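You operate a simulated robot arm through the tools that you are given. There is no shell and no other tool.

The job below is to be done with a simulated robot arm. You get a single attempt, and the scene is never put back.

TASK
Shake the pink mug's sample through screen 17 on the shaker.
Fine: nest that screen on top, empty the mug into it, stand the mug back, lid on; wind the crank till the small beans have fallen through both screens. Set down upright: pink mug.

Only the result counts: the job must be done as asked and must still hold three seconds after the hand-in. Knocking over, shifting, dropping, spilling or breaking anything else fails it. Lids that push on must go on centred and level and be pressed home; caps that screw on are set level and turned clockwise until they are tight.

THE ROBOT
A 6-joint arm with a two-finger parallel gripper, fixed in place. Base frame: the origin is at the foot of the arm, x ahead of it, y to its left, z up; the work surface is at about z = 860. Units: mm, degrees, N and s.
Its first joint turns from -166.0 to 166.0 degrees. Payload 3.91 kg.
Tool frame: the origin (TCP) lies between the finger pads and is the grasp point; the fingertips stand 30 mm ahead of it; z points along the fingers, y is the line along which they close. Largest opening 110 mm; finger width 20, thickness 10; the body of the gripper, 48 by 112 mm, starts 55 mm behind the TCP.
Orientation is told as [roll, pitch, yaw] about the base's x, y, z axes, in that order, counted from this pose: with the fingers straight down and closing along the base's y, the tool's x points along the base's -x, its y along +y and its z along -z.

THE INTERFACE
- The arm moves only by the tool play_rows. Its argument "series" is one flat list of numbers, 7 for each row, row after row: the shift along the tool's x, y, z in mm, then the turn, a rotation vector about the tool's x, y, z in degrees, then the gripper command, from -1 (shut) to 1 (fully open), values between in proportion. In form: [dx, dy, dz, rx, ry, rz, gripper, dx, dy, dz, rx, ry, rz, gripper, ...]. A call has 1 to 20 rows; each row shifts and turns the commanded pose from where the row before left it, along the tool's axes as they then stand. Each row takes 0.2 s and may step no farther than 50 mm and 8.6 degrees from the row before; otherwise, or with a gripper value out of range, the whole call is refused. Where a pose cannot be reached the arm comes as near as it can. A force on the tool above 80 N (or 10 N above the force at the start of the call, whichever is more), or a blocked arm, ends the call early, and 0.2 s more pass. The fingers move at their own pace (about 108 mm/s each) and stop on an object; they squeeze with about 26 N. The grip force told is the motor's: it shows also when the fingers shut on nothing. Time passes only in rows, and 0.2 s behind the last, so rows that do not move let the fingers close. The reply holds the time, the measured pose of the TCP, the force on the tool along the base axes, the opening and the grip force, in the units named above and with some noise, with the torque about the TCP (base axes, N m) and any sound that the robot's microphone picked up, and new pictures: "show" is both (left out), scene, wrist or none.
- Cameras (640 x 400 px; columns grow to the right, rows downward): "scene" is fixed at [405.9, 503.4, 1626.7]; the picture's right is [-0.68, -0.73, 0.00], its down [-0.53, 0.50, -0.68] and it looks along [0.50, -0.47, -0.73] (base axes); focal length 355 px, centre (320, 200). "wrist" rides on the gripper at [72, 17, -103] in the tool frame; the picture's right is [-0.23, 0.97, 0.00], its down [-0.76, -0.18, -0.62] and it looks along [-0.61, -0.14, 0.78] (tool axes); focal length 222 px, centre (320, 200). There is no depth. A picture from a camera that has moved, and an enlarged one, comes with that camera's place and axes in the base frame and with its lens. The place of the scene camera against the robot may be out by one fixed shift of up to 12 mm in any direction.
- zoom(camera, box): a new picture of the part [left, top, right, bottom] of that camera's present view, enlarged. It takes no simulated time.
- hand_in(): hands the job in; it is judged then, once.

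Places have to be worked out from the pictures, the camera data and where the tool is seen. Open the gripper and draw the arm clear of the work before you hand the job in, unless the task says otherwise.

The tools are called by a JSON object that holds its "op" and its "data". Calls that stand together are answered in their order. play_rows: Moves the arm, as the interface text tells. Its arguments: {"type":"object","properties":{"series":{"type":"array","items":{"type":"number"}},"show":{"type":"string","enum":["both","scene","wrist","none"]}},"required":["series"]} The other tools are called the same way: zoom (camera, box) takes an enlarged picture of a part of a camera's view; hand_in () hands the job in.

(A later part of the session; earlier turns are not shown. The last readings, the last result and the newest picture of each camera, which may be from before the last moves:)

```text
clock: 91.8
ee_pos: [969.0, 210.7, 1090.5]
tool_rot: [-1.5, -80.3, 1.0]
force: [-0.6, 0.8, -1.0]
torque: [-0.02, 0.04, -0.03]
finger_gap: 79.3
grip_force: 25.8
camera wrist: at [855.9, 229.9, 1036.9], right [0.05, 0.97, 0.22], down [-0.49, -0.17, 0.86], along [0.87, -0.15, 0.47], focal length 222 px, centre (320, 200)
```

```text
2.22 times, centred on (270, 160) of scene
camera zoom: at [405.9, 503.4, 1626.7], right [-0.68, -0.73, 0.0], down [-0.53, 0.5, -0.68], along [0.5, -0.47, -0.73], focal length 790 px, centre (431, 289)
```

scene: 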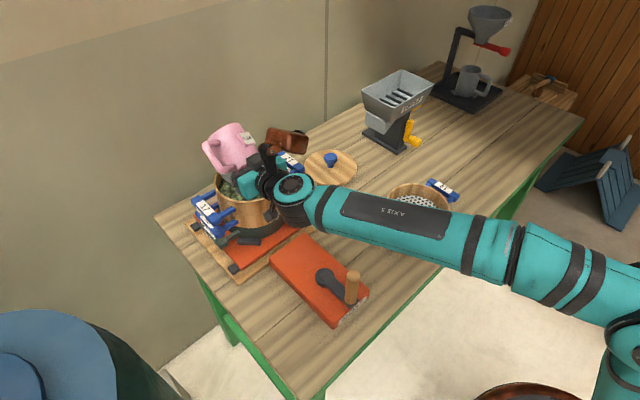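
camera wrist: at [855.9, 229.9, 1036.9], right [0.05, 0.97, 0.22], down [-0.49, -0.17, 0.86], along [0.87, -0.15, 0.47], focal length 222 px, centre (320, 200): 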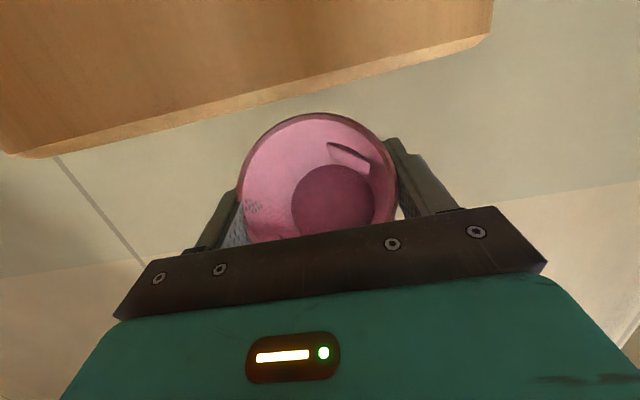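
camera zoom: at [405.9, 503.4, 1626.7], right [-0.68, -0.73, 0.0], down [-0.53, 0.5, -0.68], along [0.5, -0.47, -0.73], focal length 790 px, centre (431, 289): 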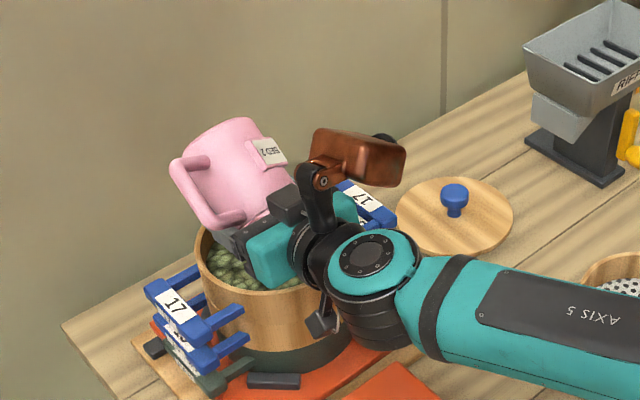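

The mug is completely empty and nothing spilled. I raise it, then pitch back down to the carrying angle.

{"op": "play_rows", "data": {"series": [-22, 0, -3.8, 0, 0, 0, -1, -23, 0, -3.9, 0, 0, 0, -1, 0, 0, 0, 0, 7, 0, -1, 0, 0, 0, 0, 7, 0, -1, 0, 0, 0, 0, 7, 0, -1, 0, 0, 0, 0, 7, 0, -1, 0, 0, 0, 0, 7, 0, -1, 0, 0, 0, 0, 0, 0, -1], "show": "none"}}

{"op": "zoom", "data": {"camera": "scene", "box": [190, 70, 350, 250]}}

{"op": "zoom", "data": {"camera": "wrist", "box": [0, 0, 640, 400]}}

```text
clock: 93.6
ee_pos: [971.3, 211.3, 1135.5]
tool_rot: [-0.5, -45.1, -0.1]
force: [0.1, -0.4, -0.9]
torque: [0.0, 0.04, -0.02]
finger_gap: 79.6
grip_force: 25.6
```

```text
2.22 times, centred on (270, 160) of scene
camera zoom: at [405.9, 503.4, 1626.7], right [-0.68, -0.73, 0.0], down [-0.53, 0.5, -0.68], along [0.5, -0.47, -0.73], focal length 790 px, centre (431, 289)
```

zoom: 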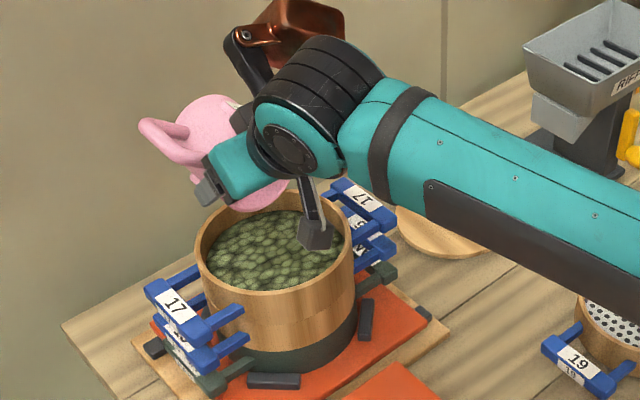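

```text
1.00 times, centred on (320, 200) of wrist (not enlarged: the box is as wide or as high as the picture)
camera zoom: at [846.3, 230.2, 1157.4], right [0.17, 0.97, 0.16], down [0.09, -0.17, 0.98], along [0.98, -0.15, -0.12], focal length 222 px, centre (320, 200)
```

zoom: 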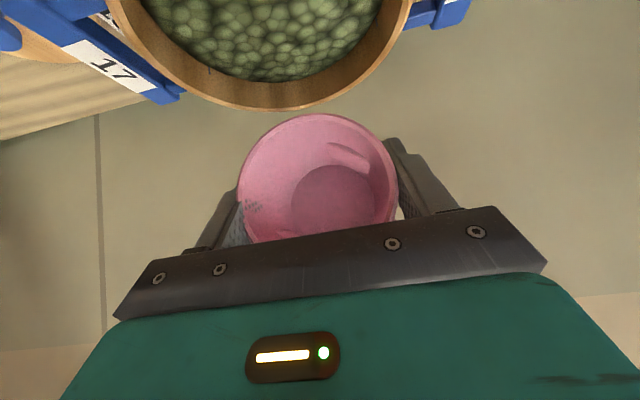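

All beans are in the screen and the mug is empty. I roll the mug back upright.

{"op": "play_rows", "data": {"series": [0, 0, 0, 0, 0, -8.57, -1, 0, 0, 0, 0, 0, -8.57, -1, 0, 0, 0, 0, 0, -8.57, -1, 0, 0, 0, 0, 0, -8.57, -1, 0, 0, 0, 0, 0, -8.57, -1, 0, 0, 0, 0, 0, -8.57, -1, 0, 0, 0, 0, 0, -8.57, -1, 0, 0, 0, 0, 0, -8.57, -1, 0, 0, 0, 0, 0, -8.57, -1, 0, 0, 0, 0, 0, -8.57, -1, 0, 0, 0, 0, 0, -8.57, -1, 0, 0, 0, 0, 0, -8.57, -1, 0, 0, 0, 0, 0, -8.57, -1, 0, 0, 0, 0, 0, -8.57, -1, 0, 0, 0, 0, 0, -8.57, -1, 0, 0, 0, 0, 0, -8.57, -1, 0, 0, 0, 0, 0, -8.57, -1, 0, 0, 0, 0, 0, -8.57, -1, 0, 0, 0, 0, 0, -8.57, -1, 0, 0, 0, 0, 0, -8.57, -1], "show": "none"}}

{"op": "play_rows", "data": {"series": [0, 0, 0, 0, 0, -8.5, -1, 0, 0, 0, 0, 0, 0, -1], "show": "both"}}

```text
clock: 97.8
ee_pos: [970.6, 212.4, 1135.5]
tool_rot: [-8.1, 44.7, 167.9]
force: [-0.6, 0.6, -1.7]
torque: [0.03, 0.01, 0.03]
finger_gap: 79.6
grip_force: 26.2
```

```text
clock: 98.4
ee_pos: [971.0, 211.8, 1135.5]
tool_rot: [0.3, 45.2, 179.7]
force: [-0.2, 0.1, -1.8]
torque: [0.02, -0.03, 0.02]
finger_gap: 79.7
grip_force: 26.5
camera wrist: at [947.7, 196.5, 1260.5], right [-0.17, -0.97, -0.16], down [-0.98, 0.19, -0.1], along [0.13, 0.14, -0.98], focal length 222 px, centre (320, 200)
```

scene: 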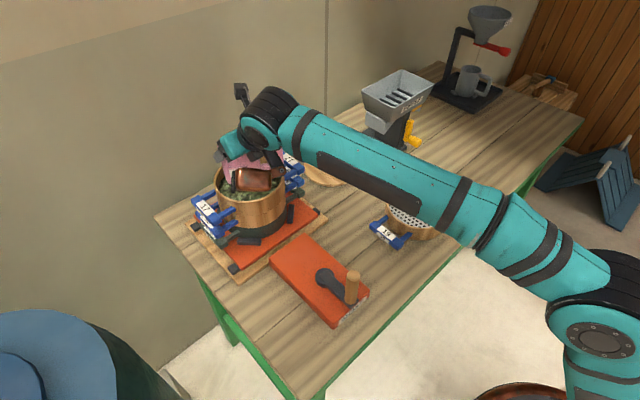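
wrist: 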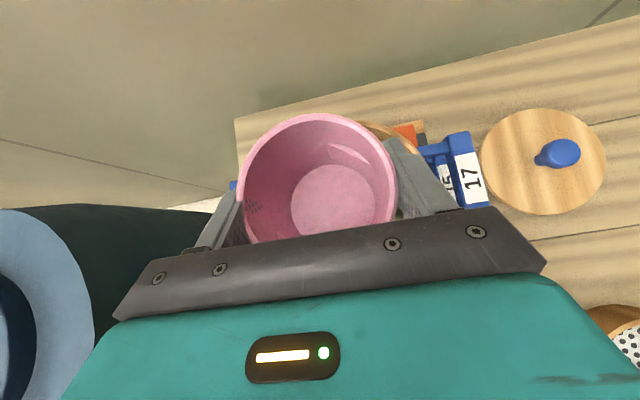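

The mug is upright again. I turn the heading back to -52° and start the return trip.

{"op": "play_rows", "data": {"series": [0, 0, 0, -5.36, 0, 5.25, -1, 0, 0, 0, -5.36, 0, 5.25, -1, 0, 0, 0, -5.36, 0, 5.25, -1, 0, 0, 0, -5.36, 0, 5.25, -1, 0, 0, 0, -5.36, 0, 5.25, -1, 0, 0, 0, -5.36, 0, 5.25, -1, 0, 0, 0, -5.36, 0, 5.25, -1, 0, 0, 0, 0, 0, 0, -1], "show": "none"}}

{"op": "play_rows", "data": {"series": [7.5, 16, 7.6, 0, 0, 0, -1, 15.1, 32, 15.2, 0, 0, 0, -1, 15.1, 32, 15.2, 0, 0, 0, -1, 15.1, 32, 15.2, 0, 0, 0, -1, 15.1, 32, 15.2, 0, 0, 0, -1, 15.1, 32, 15.2, 0, 0, 0, -1, 15.1, 32, 15.2, 0, 0, 0, -1, 15.1, 32, 15.2, 0, 0, 0, -1, 15.1, 32, 15.2, 0, 0, 0, -1, 15.1, 32, 15.2, 0, 0, 0, -1, 15.1, 32, 15.2, 0, 0, 0, -1, 15.1, 32, 15.2, 0, 0, 0, -1, 15.1, 32, 15.2, 0, 0, 0, -1, 15.1, 32, 15.2, 0, 0, 0, -1, 15.1, 32, 15.2, 0, 0, 0, -1, 15.1, 32, 15.2, 0, 0, 0, -1, 15.1, 32, 15.2, 0, 0, 0, -1, 15.1, 32, 15.2, 0, 0, 0, -1, 7.5, 16, 7.6, 0, 0, 0, -1, 0, 0, 0, 0, 0, 0, -1], "show": "both"}}

```text
clock: 100.2
ee_pos: [970.1, 212.1, 1135.1]
tool_rot: [0.5, 45.5, 127.3]
force: [0.6, 0.5, -1.8]
torque: [-0.02, -0.02, -0.03]
finger_gap: 79.7
grip_force: 26.4
```

```text
clock: 104.4
ee_pos: [742.8, -442.3, 1139.4]
tool_rot: [0.4, 45.3, 127.3]
force: [0.1, -0.9, -1.3]
torque: [0.01, -0.03, 0.01]
finger_gap: 79.4
grip_force: 26.0
camera wrist: at [715.7, -433.1, 1264.5], right [-0.87, -0.46, -0.16], down [-0.45, 0.89, -0.11], along [0.19, -0.02, -0.98], focal length 222 px, centre (320, 200)
```

scene: 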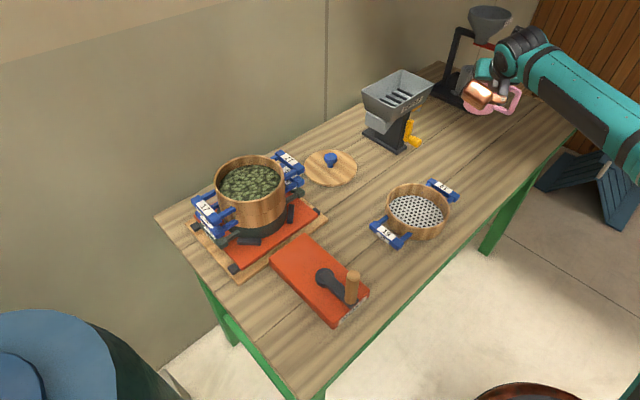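
wrist: 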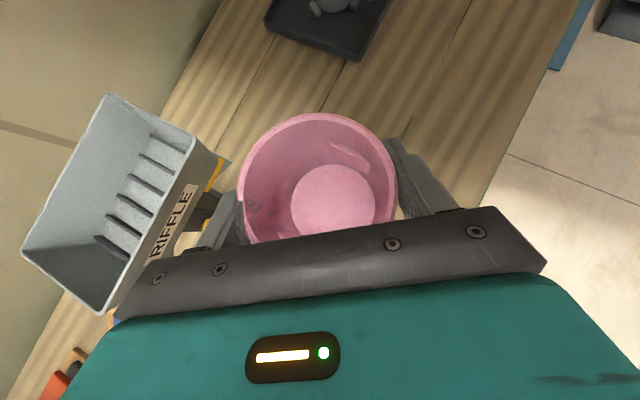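

Scene looks clean. I bring the mug to 50 mm above its original spot.

{"op": "play_rows", "data": {"series": [-0.7, 11.8, 12.6, 0, 0, 0, -1, -1.43, 23.5, 25.2, 0, 0, 0, -1, -1.43, 23.5, 25.2, 0, 0, 0, -1, -1.43, 23.5, 25.2, 0, 0, 0, -1, -1.43, 23.5, 25.2, 0, 0, 0, -1, -1.43, 23.5, 25.2, 0, 0, 0, -1, -1.43, 23.5, 25.2, 0, 0, 0, -1, -1.43, 23.5, 25.2, 0, 0, 0, -1, -0.7, 11.8, 12.6, 0, 0, 0, -1, 0, 0, 0, 0, 0, 0, -1], "show": "both"}}

{"op": "zoom", "data": {"camera": "scene", "box": [180, 130, 320, 260]}}

{"op": "zoom", "data": {"camera": "scene", "box": [470, 70, 590, 170]}}

```text
clock: 106.6
ee_pos: [672.3, -666.8, 991.5]
tool_rot: [0.5, 45.5, 127.4]
force: [-0.9, -0.5, -1.6]
torque: [0.0, -0.04, 0.0]
finger_gap: 79.4
grip_force: 25.8
camera wrist: at [645.8, -656.8, 1117.0], right [-0.87, -0.46, -0.16], down [-0.45, 0.89, -0.11], along [0.19, -0.03, -0.98], focal length 222 px, centre (320, 200)
```

scene: 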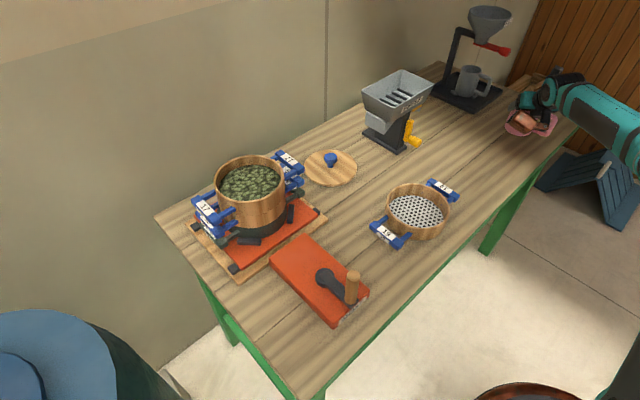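
wrist: 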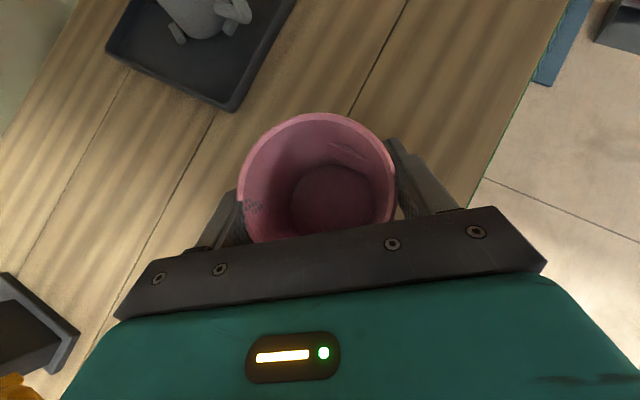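

```text
3.08 times, centred on (250, 195) of scene
camera zoom: at [405.9, 503.4, 1626.7], right [-0.68, -0.73, 0.0], down [-0.53, 0.5, -0.68], along [0.5, -0.47, -0.73], focal length 1093 px, centre (535, 215)
```

zoom: 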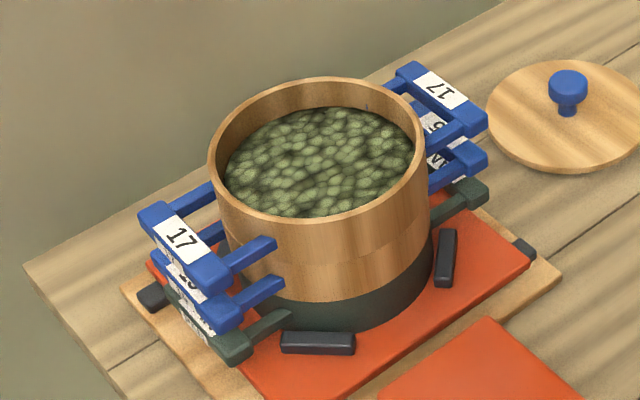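

```text
4.00 times, centred on (530, 120) of scene
camera zoom: at [405.9, 503.4, 1626.7], right [-0.68, -0.73, 0.0], down [-0.53, 0.5, -0.68], along [0.5, -0.47, -0.73], focal length 1421 px, centre (-520, 520)
```

zoom: 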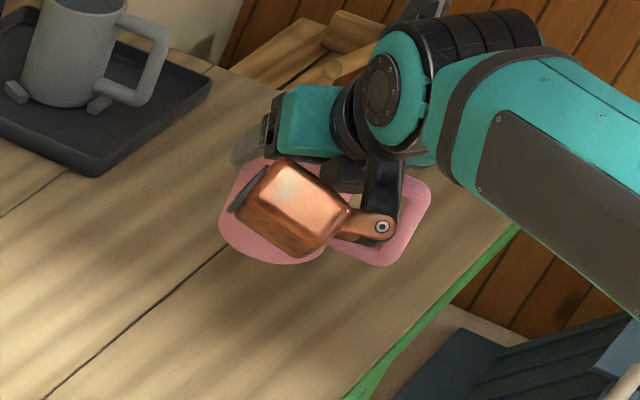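

The mug hasn't slipped in the grip (same place in the view). I lower it onto the table at its original position.

{"op": "play_rows", "data": {"series": [-9, -0.7, 8.8, 0, 0, 0, -1, -9, -0.7, 8.8, 0, 0, 0, -1, -9, -0.7, 8.8, 0, 0, 0, -1, -6, -0.7, 5.8, 0, 0, 0, -1, -2.5, 0, 2.4, 0, 0, 0, -1, 0, 0, 0, 0, 0, 0, -1], "show": "both"}}

```text
clock: 108.0
ee_pos: [673.4, -664.3, 943.6]
tool_rot: [0.6, 45.5, 127.3]
force: [-0.2, -0.2, -0.9]
torque: [0.01, -0.03, 0.03]
finger_gap: 79.6
grip_force: 26.0
camera wrist: at [646.7, -655.2, 1067.9], right [-0.87, -0.46, -0.16], down [-0.45, 0.89, -0.11], along [0.19, -0.02, -0.98], focal length 222 px, centre (320, 200)
```

scene: 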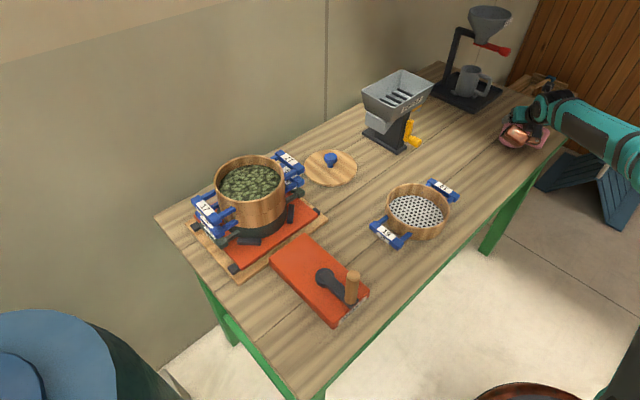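
wrist: 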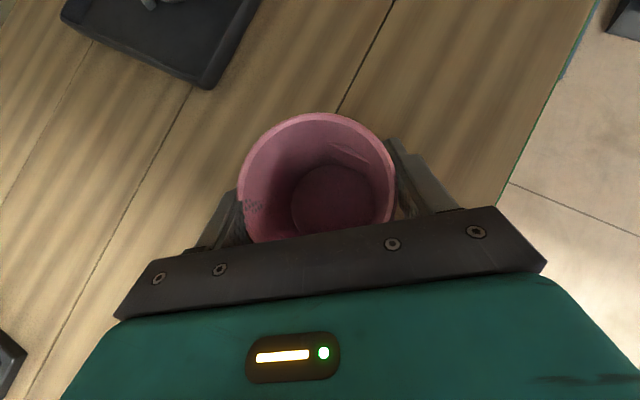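

About 3 mm remain to the table. I lower in small steps and watch the force.

{"op": "play_rows", "data": {"series": [-1.1, 0, 1.05, 0, 0, 0, -1, -1.1, 0, 1.05, 0, 0, 0, -1, 0, 0, 0, 0, 0, 0, -1], "show": "none"}}

{"op": "play_rows", "data": {"series": [-0.5, 0, 0.5, 0, 0, 0, -1, 0, 0, 0, 0, 0, 0, -1], "show": "none"}}

```text
clock: 108.8
ee_pos: [675.2, -663.6, 941.9]
tool_rot: [0.5, 45.6, 127.3]
force: [1.8, -2.0, 6.1]
torque: [-0.08, -0.42, -0.14]
finger_gap: 79.4
grip_force: 25.6
```

```text
clock: 109.4
ee_pos: [674.7, -663.3, 940.9]
tool_rot: [0.5, 45.6, 127.3]
force: [-1.7, 2.5, 7.9]
torque: [0.26, -0.23, 0.08]
finger_gap: 79.3
grip_force: 26.3
```

The mug stands on the table (+7 N contact). I open the gripper.

{"op": "play_rows", "data": {"series": [0, 0, 0, 0, 0, 0, 0.6, 0, 0, 0, 0, 0, 0, 1, 0, 0, 0, 0, 0, 0, 1, 0, 0, 0, 0, 0, 0, 1], "show": "both"}}

```text
clock: 110.4
ee_pos: [674.2, -663.8, 940.9]
tool_rot: [0.5, 45.5, 127.3]
force: [0.0, -0.3, 0.4]
torque: [-0.03, 0.0, 0.0]
finger_gap: 110.1
grip_force: 0.1
camera wrist: at [647.4, -655.1, 1065.1], right [-0.87, -0.46, -0.16], down [-0.45, 0.89, -0.11], along [0.19, -0.02, -0.98], focal length 222 px, centre (320, 200)
```

scene: 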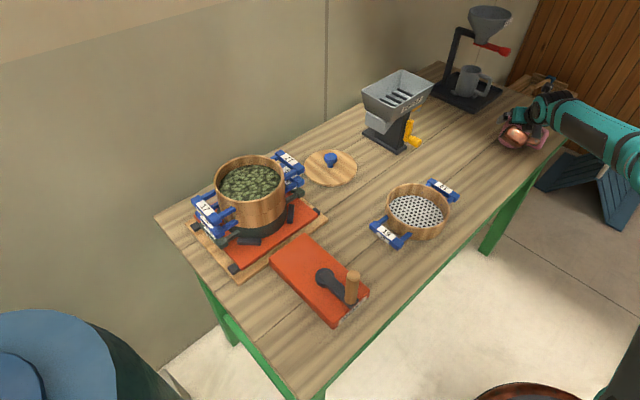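
wrist: 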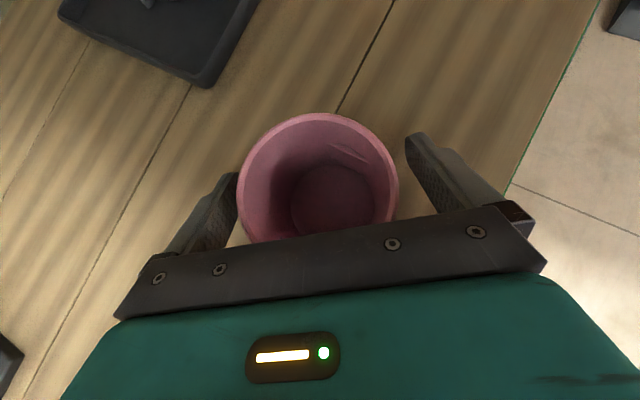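

The mug is free and standing. I raise straight up and check it.

{"op": "play_rows", "data": {"series": [10.7, 0, -10.5, 0, 0, 0, 1, 21.3, 0, -21.1, 0, 0, 0, 1, 21.3, 0, -21.1, 0, 0, 0, 1, 28, 0, -27.8, 0, 0, 0, 1, 28, 0, -27.8, 0, 0, 0, 1, 0, 0, 0, 0, 0, 0, 1], "show": "both"}}

{"op": "zoom", "data": {"camera": "scene", "box": [470, 70, 590, 170]}}

```text
clock: 111.8
ee_pos: [677.1, -664.1, 1095.4]
tool_rot: [0.4, 45.5, 127.3]
force: [-0.5, 0.6, 0.2]
torque: [0.01, 0.0, 0.0]
finger_gap: 110.1
grip_force: 0.1
camera wrist: at [649.9, -654.2, 1220.4], right [-0.87, -0.46, -0.16], down [-0.45, 0.89, -0.11], along [0.19, -0.02, -0.98], focal length 222 px, centre (320, 200)
```

scene: 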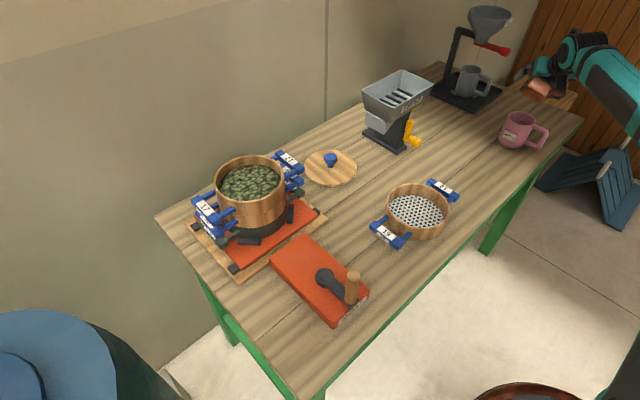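
wrist: 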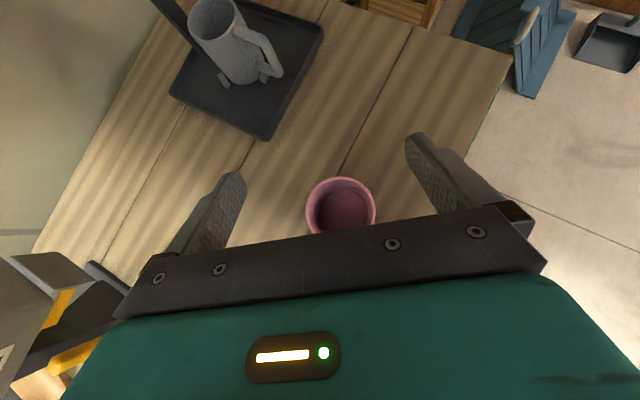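

```text
4.00 times, centred on (530, 120) of scene
camera zoom: at [405.9, 503.4, 1626.7], right [-0.68, -0.73, 0.0], down [-0.53, 0.5, -0.68], along [0.5, -0.47, -0.73], focal length 1421 px, centre (-520, 520)
```

zoom: 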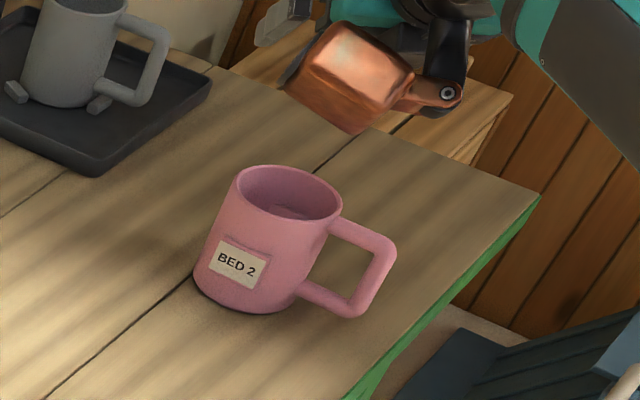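

The mug is back in place, upright. Next is the lid near (990, -104). I travel toward it keeping the camera-up tilted pose.

{"op": "play_rows", "data": {"series": [-13, -38, -15, 0, 0, 0, 1, -13, -38, -15, 0, 0, 0, 1, -13, -38, -15, 0, 0, 0, 1, -13, -38, -15, 0, 0, 0, 1, -13, -38, -15, 0, 0, 0, 1, -13, -38, -15, 0, 0, 0, 1, -13, -38, -15, 0, 0, 0, 1, -13, -38, -15, 0, 0, 0, 1, -13, -38, -15, 0, 0, 0, 1, -13, -38, -15, 0, 0, 0, 1, -13, -38, -15, 0, 0, 0, 1, -13, -38, -15, 0, 0, 0, 1, -13, -38, -15, 0, 0, 0, 1, -13, -38, -15, 0, 0, 0, 1, 0, 0, 0, 0, 0, 0, 1], "show": "none"}}

{"op": "play_rows", "data": {"series": [0, 0, 0, 5.32, 0, -5.3, 1, 0, 0, 0, 5.32, 0, -5.3, 1, 0, 0, 0, 5.32, 0, -5.3, 1, 0, 0, 0, 5.32, 0, -5.3, 1, 0, 0, 0, 5.32, 0, -5.3, 1, 0, 0, 0, 0, -7.7, 0, 1, 0, 0, 0, 0, -7.7, 0, 1, 0, 0, 0, 0, 0, 0, 1], "show": "both"}}

```text
clock: 114.2
ee_pos: [870.6, -262.1, 1101.6]
tool_rot: [1.1, 45.7, 126.5]
force: [3.6, -93.8, 3.0]
torque: [-2.57, -0.22, -4.89]
finger_gap: 84.1
grip_force: 0.2
stopped in row 12: the force on the tool passed its limit at 103 N (the readings are from after the stop); the commanded pose is now the measured one
```

```text
clock: 114.5
ee_pos: [875.5, -236.5, 1103.3]
tool_rot: [1.1, 45.9, 129.5]
force: [0.2, -0.6, -1.0]
torque: [0.03, -0.03, 0.08]
finger_gap: 109.9
grip_force: 0.0
stopped in row 1: the force on the tool passed its limit at 108 N (the readings are from after the stop); the commanded pose is now the measured one
camera wrist: at [848.5, -227.5, 1227.7], right [-0.86, -0.49, -0.15], down [-0.47, 0.87, -0.11], along [0.19, -0.03, -0.98], focal length 222 px, centre (320, 200)
```

scene: 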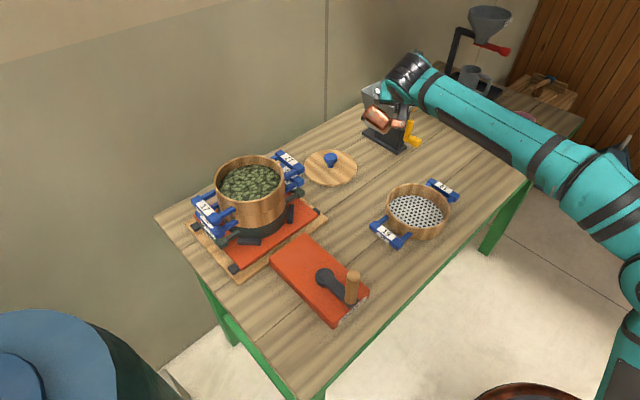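
wrist: 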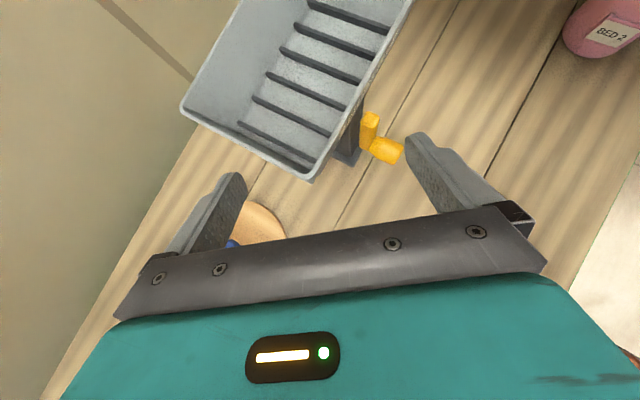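

The hand touched the riffle's hopper (a contact stop). Force is now about zero; before moving I check from the scene view whether the riffle was shifted, using the same zoom window as at the start.

{"op": "zoom", "data": {"camera": "scene", "box": [360, 60, 580, 260]}}

{"op": "zoom", "data": {"camera": "scene", "box": [350, 50, 450, 160]}}

{"op": "zoom", "data": {"camera": "wrist", "box": [120, 0, 480, 260]}}

```text
2.00 times, centred on (470, 160) of scene
camera zoom: at [405.9, 503.4, 1626.7], right [-0.68, -0.73, 0.0], down [-0.53, 0.5, -0.68], along [0.5, -0.47, -0.73], focal length 711 px, centre (20, 280)
```

zoom: 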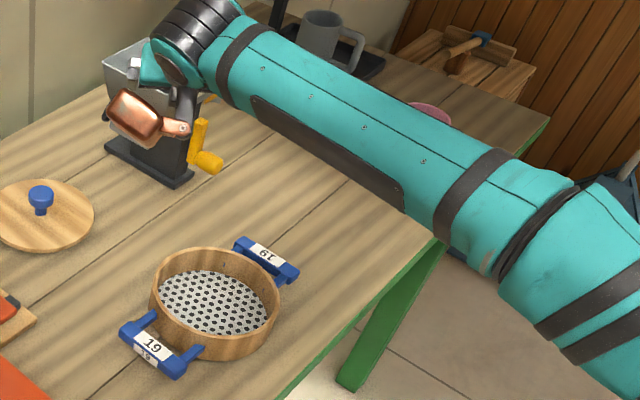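

```text
3.64 times, centred on (400, 105) of scene
camera zoom: at [405.9, 503.4, 1626.7], right [-0.68, -0.73, 0.0], down [-0.53, 0.5, -0.68], along [0.5, -0.47, -0.73], focal length 1292 px, centre (29, 546)
```

zoom: 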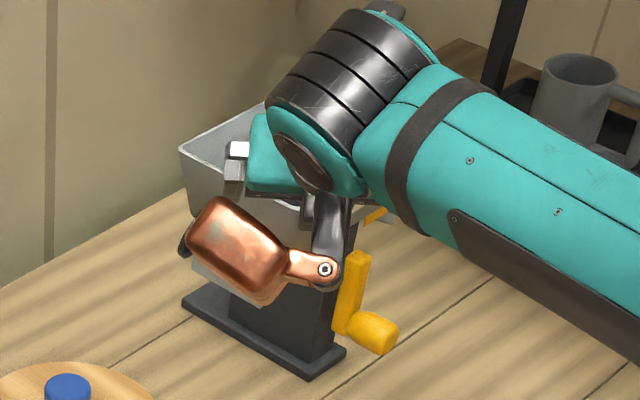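

```text
1.54 times, centred on (300, 130) of wrist
camera zoom: at [848.5, -227.5, 1227.7], right [-0.86, -0.49, -0.15], down [-0.47, 0.87, -0.11], along [0.19, -0.03, -0.98], focal length 342 px, centre (351, 308)
```

zoom: 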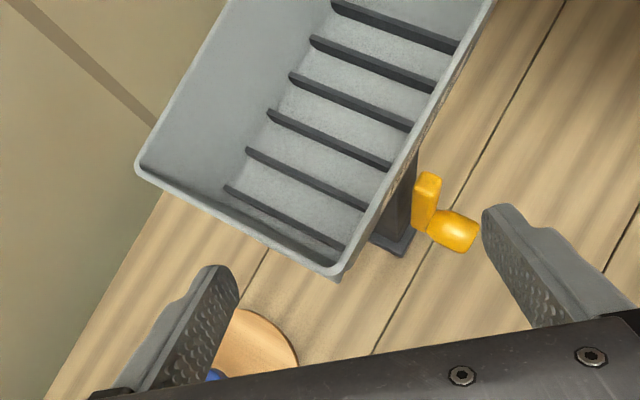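

The riffle's base, crank and hopper are at the same pixels as at the start, so it did not move. Its corner (top ≈ z 1070) lies between my fingers, so I back out straight upward.

{"op": "play_rows", "data": {"series": [7.1, 0, -7, 0, 0, 0, 1, 14.2, 0, -14.1, 0, 0, 0, 1, 21.3, 0, -21.1, 0, 0, 0, 1, 21.3, 0, -21.1, 0, 0, 0, 1, 0, 0, 0, 0, 0, 0, 1], "show": "both"}}

```text
clock: 115.7
ee_pos: [874.9, -244.2, 1193.7]
tool_rot: [1.1, 45.9, 128.9]
force: [-0.8, 0.7, 0.4]
torque: [0.03, -0.02, -0.01]
finger_gap: 110.0
grip_force: 0.1
camera wrist: at [846.8, -234.5, 1318.9], right [-0.87, -0.48, -0.15], down [-0.46, 0.88, -0.12], along [0.19, -0.03, -0.98], focal length 222 px, centre (320, 200)
```

scene: 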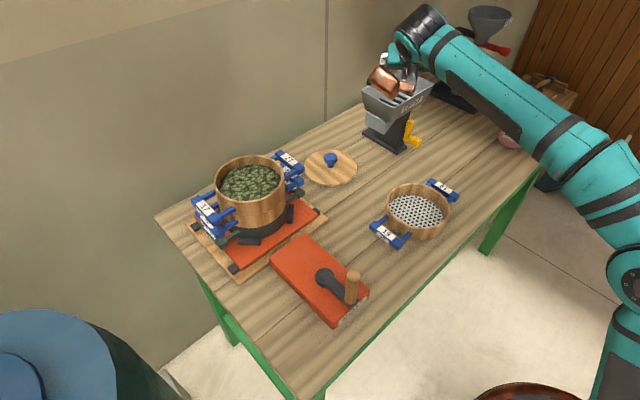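
wrist: 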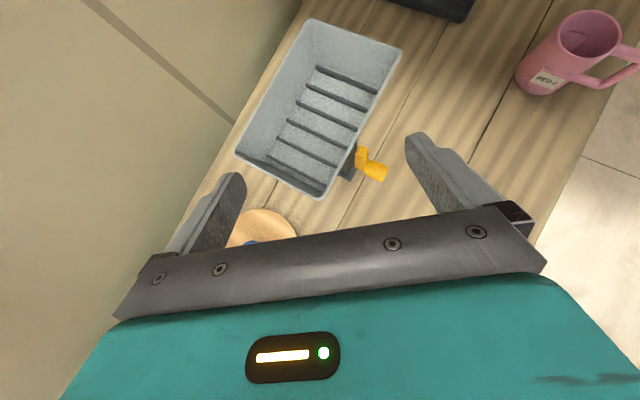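

Now clear at z≈1194. I move over in +y away from the riffle and compare it again with the initial picture.

{"op": "play_rows", "data": {"series": [-20, -24, -19.5, 0, 0, 0, 1, -20, -24, -19.5, 0, 0, 0, 1, -20, -24, -19.5, 0, 0, 0, 1, -20, -24, -19.5, 0, 0, 0, 1, -20, -24, -19.5, 0, 0, 0, 1, 0, 0, 0, 0, 0, 0, 1], "show": "scene"}}

{"op": "zoom", "data": {"camera": "scene", "box": [360, 60, 580, 260]}}

```text
clock: 117.1
ee_pos: [881.7, -61.6, 1186.2]
tool_rot: [1.0, 45.9, 128.9]
force: [-0.3, 0.2, 0.5]
torque: [-0.01, 0.01, 0.01]
finger_gap: 110.0
grip_force: 0.0
```

scene: 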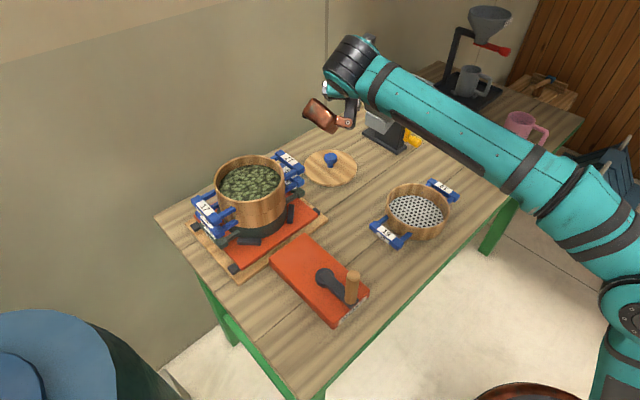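

```text
2.00 times, centred on (470, 160) of scene
camera zoom: at [405.9, 503.4, 1626.7], right [-0.68, -0.73, 0.0], down [-0.53, 0.5, -0.68], along [0.5, -0.47, -0.73], focal length 711 px, centre (20, 280)
```

zoom: 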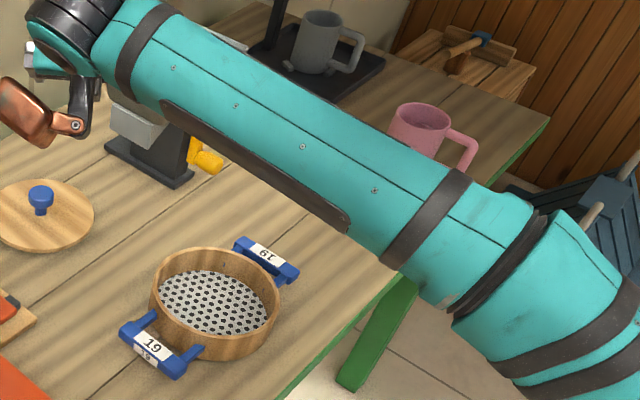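

The riffle base looks unchanged. I turn the hand to heading ≈ -20° and steepen it to 60° down for the lid grasp.

{"op": "play_rows", "data": {"series": [0, 0, 0, 5.56, 0, -5.39, 1, 0, 0, 0, 5.56, 0, -5.39, 1, 0, 0, 0, 5.56, 0, -5.39, 1, 0, 0, 0, 5.56, 0, -5.39, 1, 0, 0, 0, 0, -7.95, 0, 1, 0, 0, 0, 0, -7.95, 0, 1, 0, 0, 0, 0, 0, 0, 1], "show": "both"}}

{"op": "zoom", "data": {"camera": "scene", "box": [360, 60, 580, 260]}}

```text
clock: 118.7
ee_pos: [883.4, -62.1, 1188.4]
tool_rot: [0.7, 29.6, 159.5]
force: [0.0, -0.2, -0.6]
torque: [0.01, 0.0, -0.02]
finger_gap: 110.0
grip_force: 0.0
camera wrist: at [887.8, -81.0, 1314.8], right [-0.53, -0.84, -0.1], down [-0.84, 0.51, 0.16], along [-0.09, 0.17, -0.98], focal length 222 px, centre (320, 200)
```

scene: 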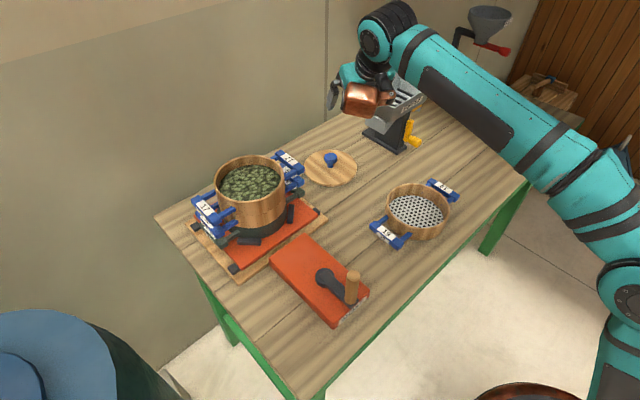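
wrist: 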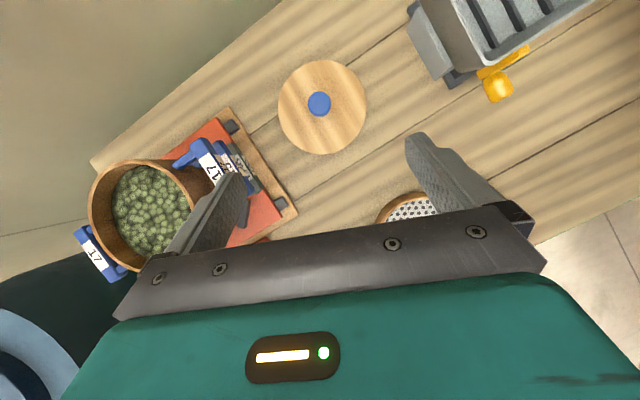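

```text
2.00 times, centred on (470, 160) of scene
camera zoom: at [405.9, 503.4, 1626.7], right [-0.68, -0.73, 0.0], down [-0.53, 0.5, -0.68], along [0.5, -0.47, -0.73], focal length 711 px, centre (20, 280)
```

zoom: 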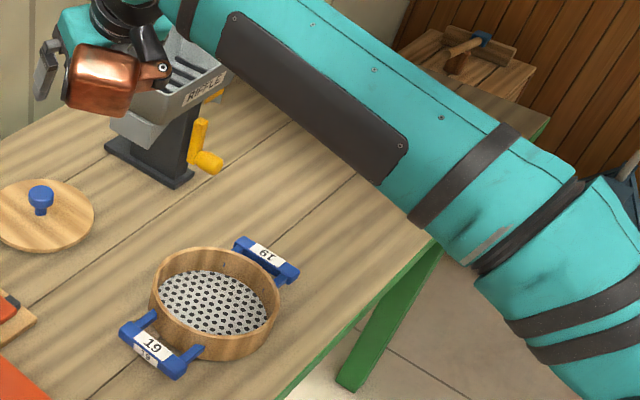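

The riffle is unmoved. The wrist view shows the lid centred near (996, -103) with its knob. I advance along the tool axis toward it.

{"op": "play_rows", "data": {"series": [0, 0, 40, 0, 0, 0, 1, 0, 0, 40, 0, 0, 0, 1, 0, 0, 40, 0, 0, 0, 1, 0, 0, 40, 0, 0, 0, 1, 0, 0, 40, 0, 0, 0, 1, 0, 0, 0, 0, 0, 0, 1], "show": "both"}}

{"op": "zoom", "data": {"camera": "wrist", "box": [200, 60, 440, 240]}}

{"op": "zoom", "data": {"camera": "scene", "box": [280, 100, 440, 220]}}

```text
clock: 120.1
ee_pos: [973.4, -99.5, 1014.3]
tool_rot: [0.6, 29.6, 159.5]
force: [0.1, -0.2, 0.7]
torque: [0.0, 0.03, -0.01]
finger_gap: 109.9
grip_force: 0.1
camera wrist: at [978.2, -117.9, 1140.0], right [-0.53, -0.84, -0.1], down [-0.84, 0.51, 0.16], along [-0.09, 0.17, -0.98], focal length 222 px, centre (320, 200)
```

scene: 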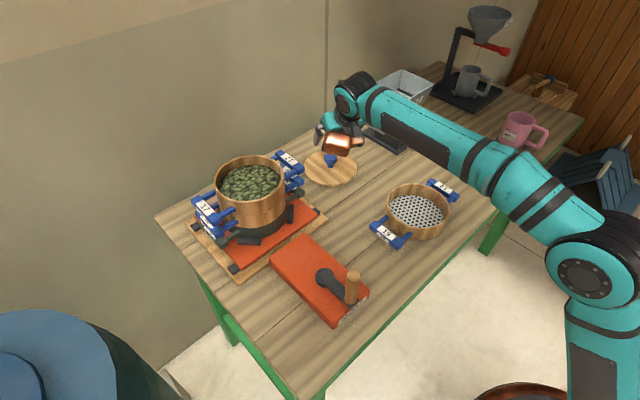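
wrist: 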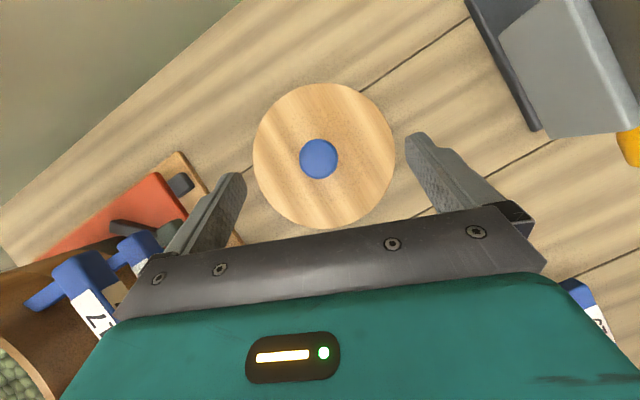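

```text
2.22 times, centred on (320, 150) of wrist
camera zoom: at [978.2, -117.9, 1140.0], right [-0.53, -0.84, -0.1], down [-0.84, 0.51, 0.16], along [-0.09, 0.17, -0.98], focal length 494 px, centre (320, 311)
```

zoom: 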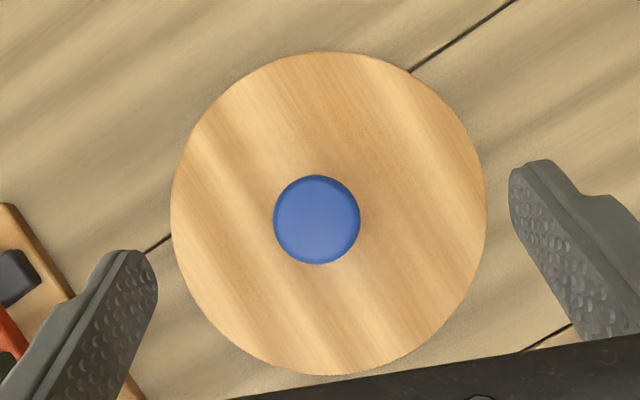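

```text
3.33 times, centred on (360, 160) of scene
camera zoom: at [405.9, 503.4, 1626.7], right [-0.68, -0.73, 0.0], down [-0.53, 0.5, -0.68], along [0.5, -0.47, -0.73], focal length 1184 px, centre (187, 333)
```

zoom: 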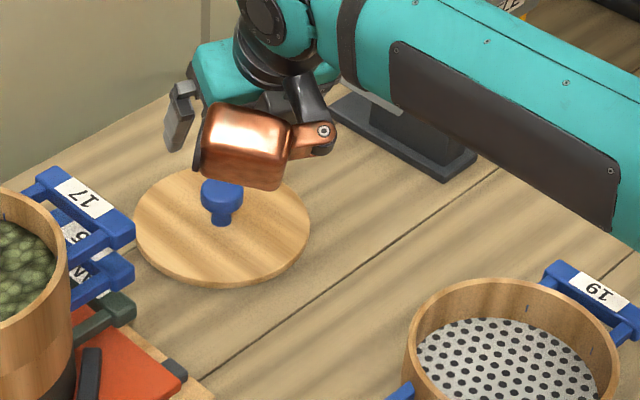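

The lid's disc is centred near (996, -102), the knob cap ≈40 mm wide with its top near z≈918. I move most of the way in with the gripper partly open and check.

{"op": "play_rows", "data": {"series": [-11, -2.5, 18, 0, 0, 0, 0.5, -11, -2.5, 18, 0, 0, 0, 0.5, -11, -2.3, 18, 0, 0, 0, 0.5, 0, 0, 8, 0, 0, 0, 0.5, 0, 0, 0, 0, 0, 0, 0.5], "show": "both"}}

{"op": "zoom", "data": {"camera": "wrist", "box": [200, 60, 440, 240]}}

{"op": "zoom", "data": {"camera": "scene", "box": [280, 100, 440, 220]}}

```text
clock: 121.3
ee_pos: [978.7, -93.9, 942.3]
tool_rot: [0.8, 29.6, 159.5]
force: [-1.0, -0.4, -0.1]
torque: [-0.02, 0.02, 0.0]
finger_gap: 82.3
grip_force: 0.1
camera wrist: at [983.3, -112.1, 1069.3], right [-0.53, -0.84, -0.1], down [-0.84, 0.51, 0.16], along [-0.09, 0.17, -0.98], focal length 222 px, centre (320, 200)
```

scene: 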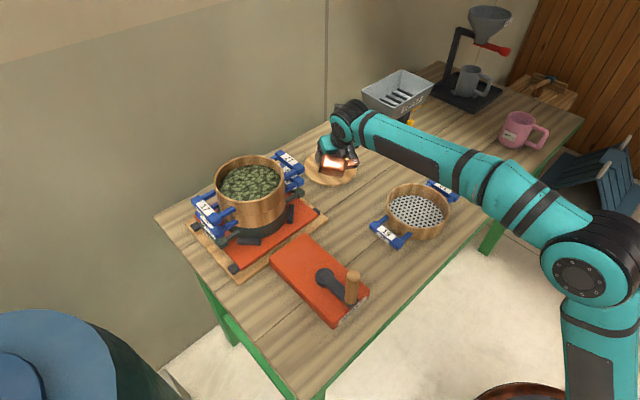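
wrist: 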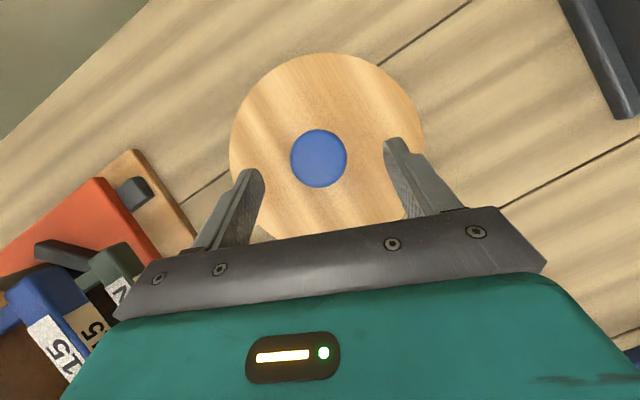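

```text
2.22 times, centred on (320, 150) of wrist
camera zoom: at [983.3, -112.1, 1069.3], right [-0.53, -0.84, -0.1], down [-0.84, 0.51, 0.16], along [-0.09, 0.17, -0.98], focal length 494 px, centre (320, 311)
```

zoom: 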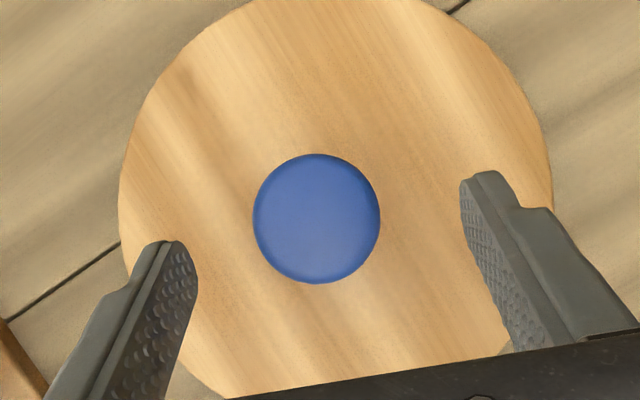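

```text
3.33 times, centred on (360, 160) of scene
camera zoom: at [405.9, 503.4, 1626.7], right [-0.68, -0.73, 0.0], down [-0.53, 0.5, -0.68], along [0.5, -0.47, -0.73], focal length 1184 px, centre (187, 333)
```

zoom: 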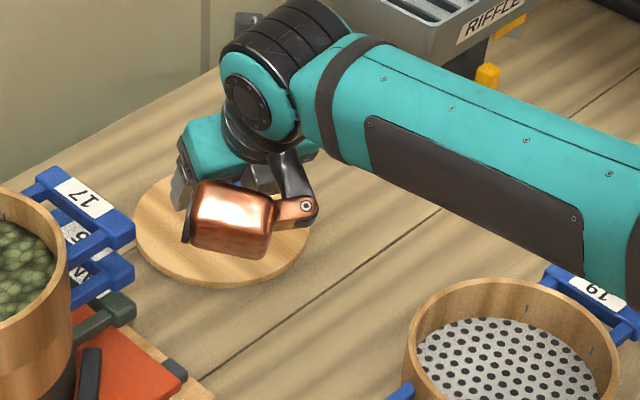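

The knob is centred laterally; its cap spans about z 890–910 and the disc top is at ≈876. I advance the last 32 mm so the lower finger pads straddle the cap without touching the disc.

{"op": "play_rows", "data": {"series": [-3.3, -0.7, 12, 0, 0, 0, 0.2, -3.3, -0.6, 12, 0, 0, 0, 0.2, 0, 0, 8, 0, 0, 0, 0.2, 0, 0, 0, 0, 0, 0, 0.2], "show": "both"}}

{"op": "zoom", "data": {"camera": "wrist", "box": [200, 60, 440, 240]}}

{"op": "zoom", "data": {"camera": "scene", "box": [290, 120, 370, 200]}}

```text
clock: 122.3
ee_pos: [987.8, -96.0, 913.4]
tool_rot: [0.7, 29.6, 159.4]
force: [-0.8, -0.1, 0.0]
torque: [0.0, 0.0, -0.01]
finger_gap: 66.0
grip_force: 0.1
camera wrist: at [993.0, -114.3, 1038.7], right [-0.53, -0.84, -0.1], down [-0.84, 0.51, 0.16], along [-0.09, 0.17, -0.98], focal length 222 px, centre (320, 200)
```

scene: 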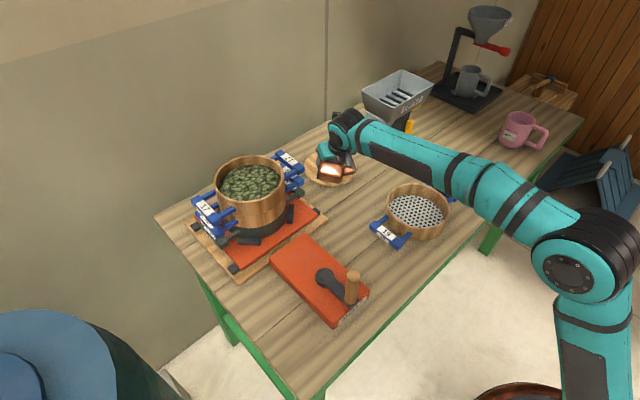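
wrist: 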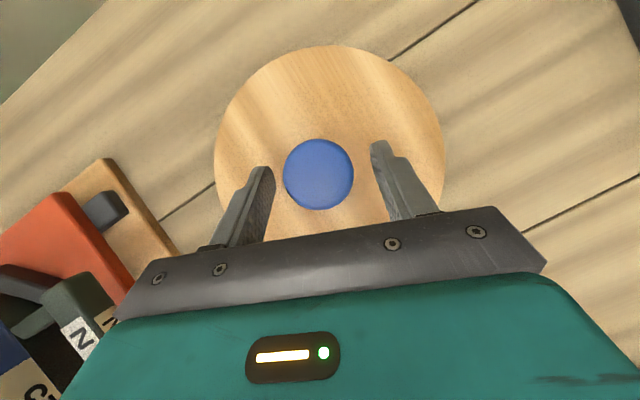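

```text
2.22 times, centred on (320, 150) of wrist
camera zoom: at [993.0, -114.3, 1038.7], right [-0.53, -0.84, -0.1], down [-0.84, 0.51, 0.16], along [-0.09, 0.17, -0.98], focal length 494 px, centre (320, 311)
```

zoom: 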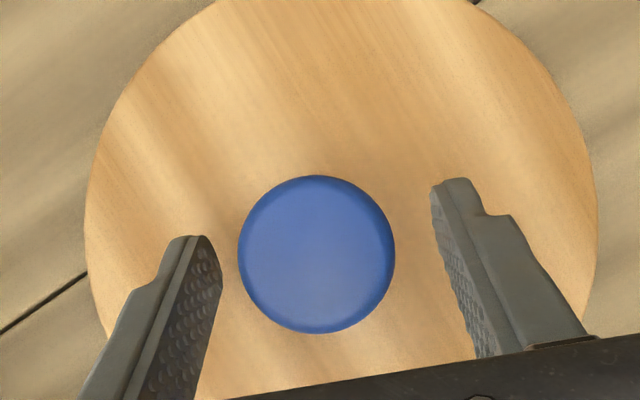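

```text
5.00 times, centred on (330, 160) of scene
camera zoom: at [405.9, 503.4, 1626.7], right [-0.68, -0.73, 0.0], down [-0.53, 0.5, -0.68], along [0.5, -0.47, -0.73], focal length 1776 px, centre (270, 400)
```

zoom: 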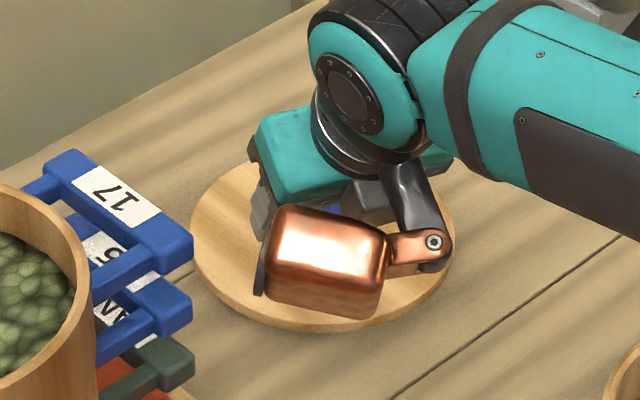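

The cap is centred between the pads (within ~1 mm). I close on the knob.

{"op": "play_rows", "data": {"series": [0, 0, 0, 0, 0, 0, -0.3, 0, 0, 0, 0, 0, 0, -1, 0, 0, 0, 0, 0, 0, -1, 0, 0, 0, 0, 0, 0, -1], "show": "both"}}

{"op": "zoom", "data": {"camera": "wrist", "box": [200, 60, 440, 240]}}

```text
clock: 123.3
ee_pos: [987.5, -96.3, 913.0]
tool_rot: [0.7, 29.6, 159.4]
force: [0.0, -0.5, 0.4]
torque: [-0.05, 0.01, -0.01]
finger_gap: 38.9
grip_force: 26.6
camera wrist: at [993.0, -114.3, 1038.8], right [-0.53, -0.84, -0.1], down [-0.84, 0.51, 0.16], along [-0.09, 0.17, -0.98], focal length 222 px, centre (320, 200)
```

scene: 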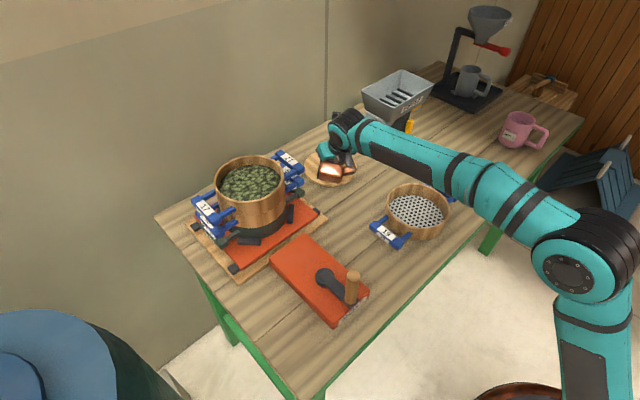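
wrist: 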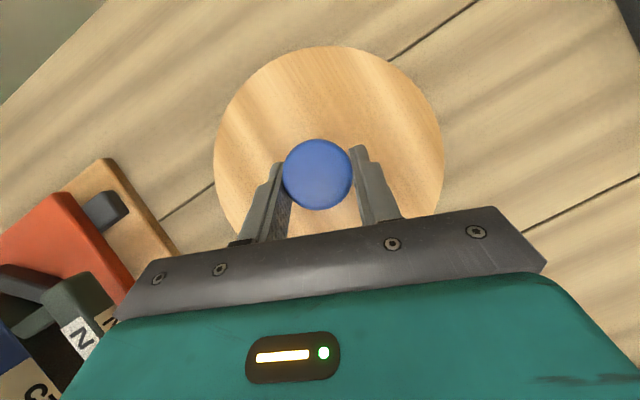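

```text
2.22 times, centred on (320, 150) of wrist
camera zoom: at [993.0, -114.3, 1038.8], right [-0.53, -0.84, -0.1], down [-0.84, 0.51, 0.16], along [-0.09, 0.17, -0.98], focal length 494 px, centre (320, 311)
```

zoom: 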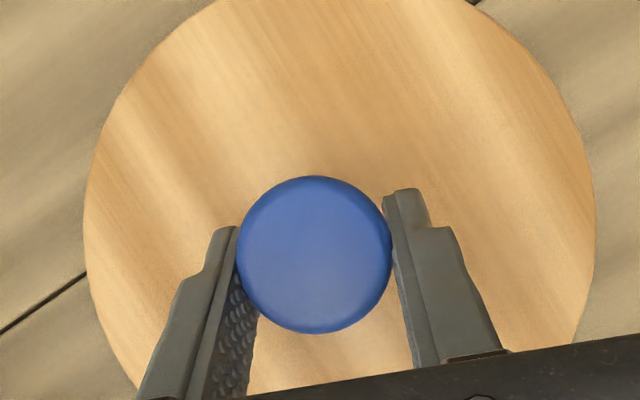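

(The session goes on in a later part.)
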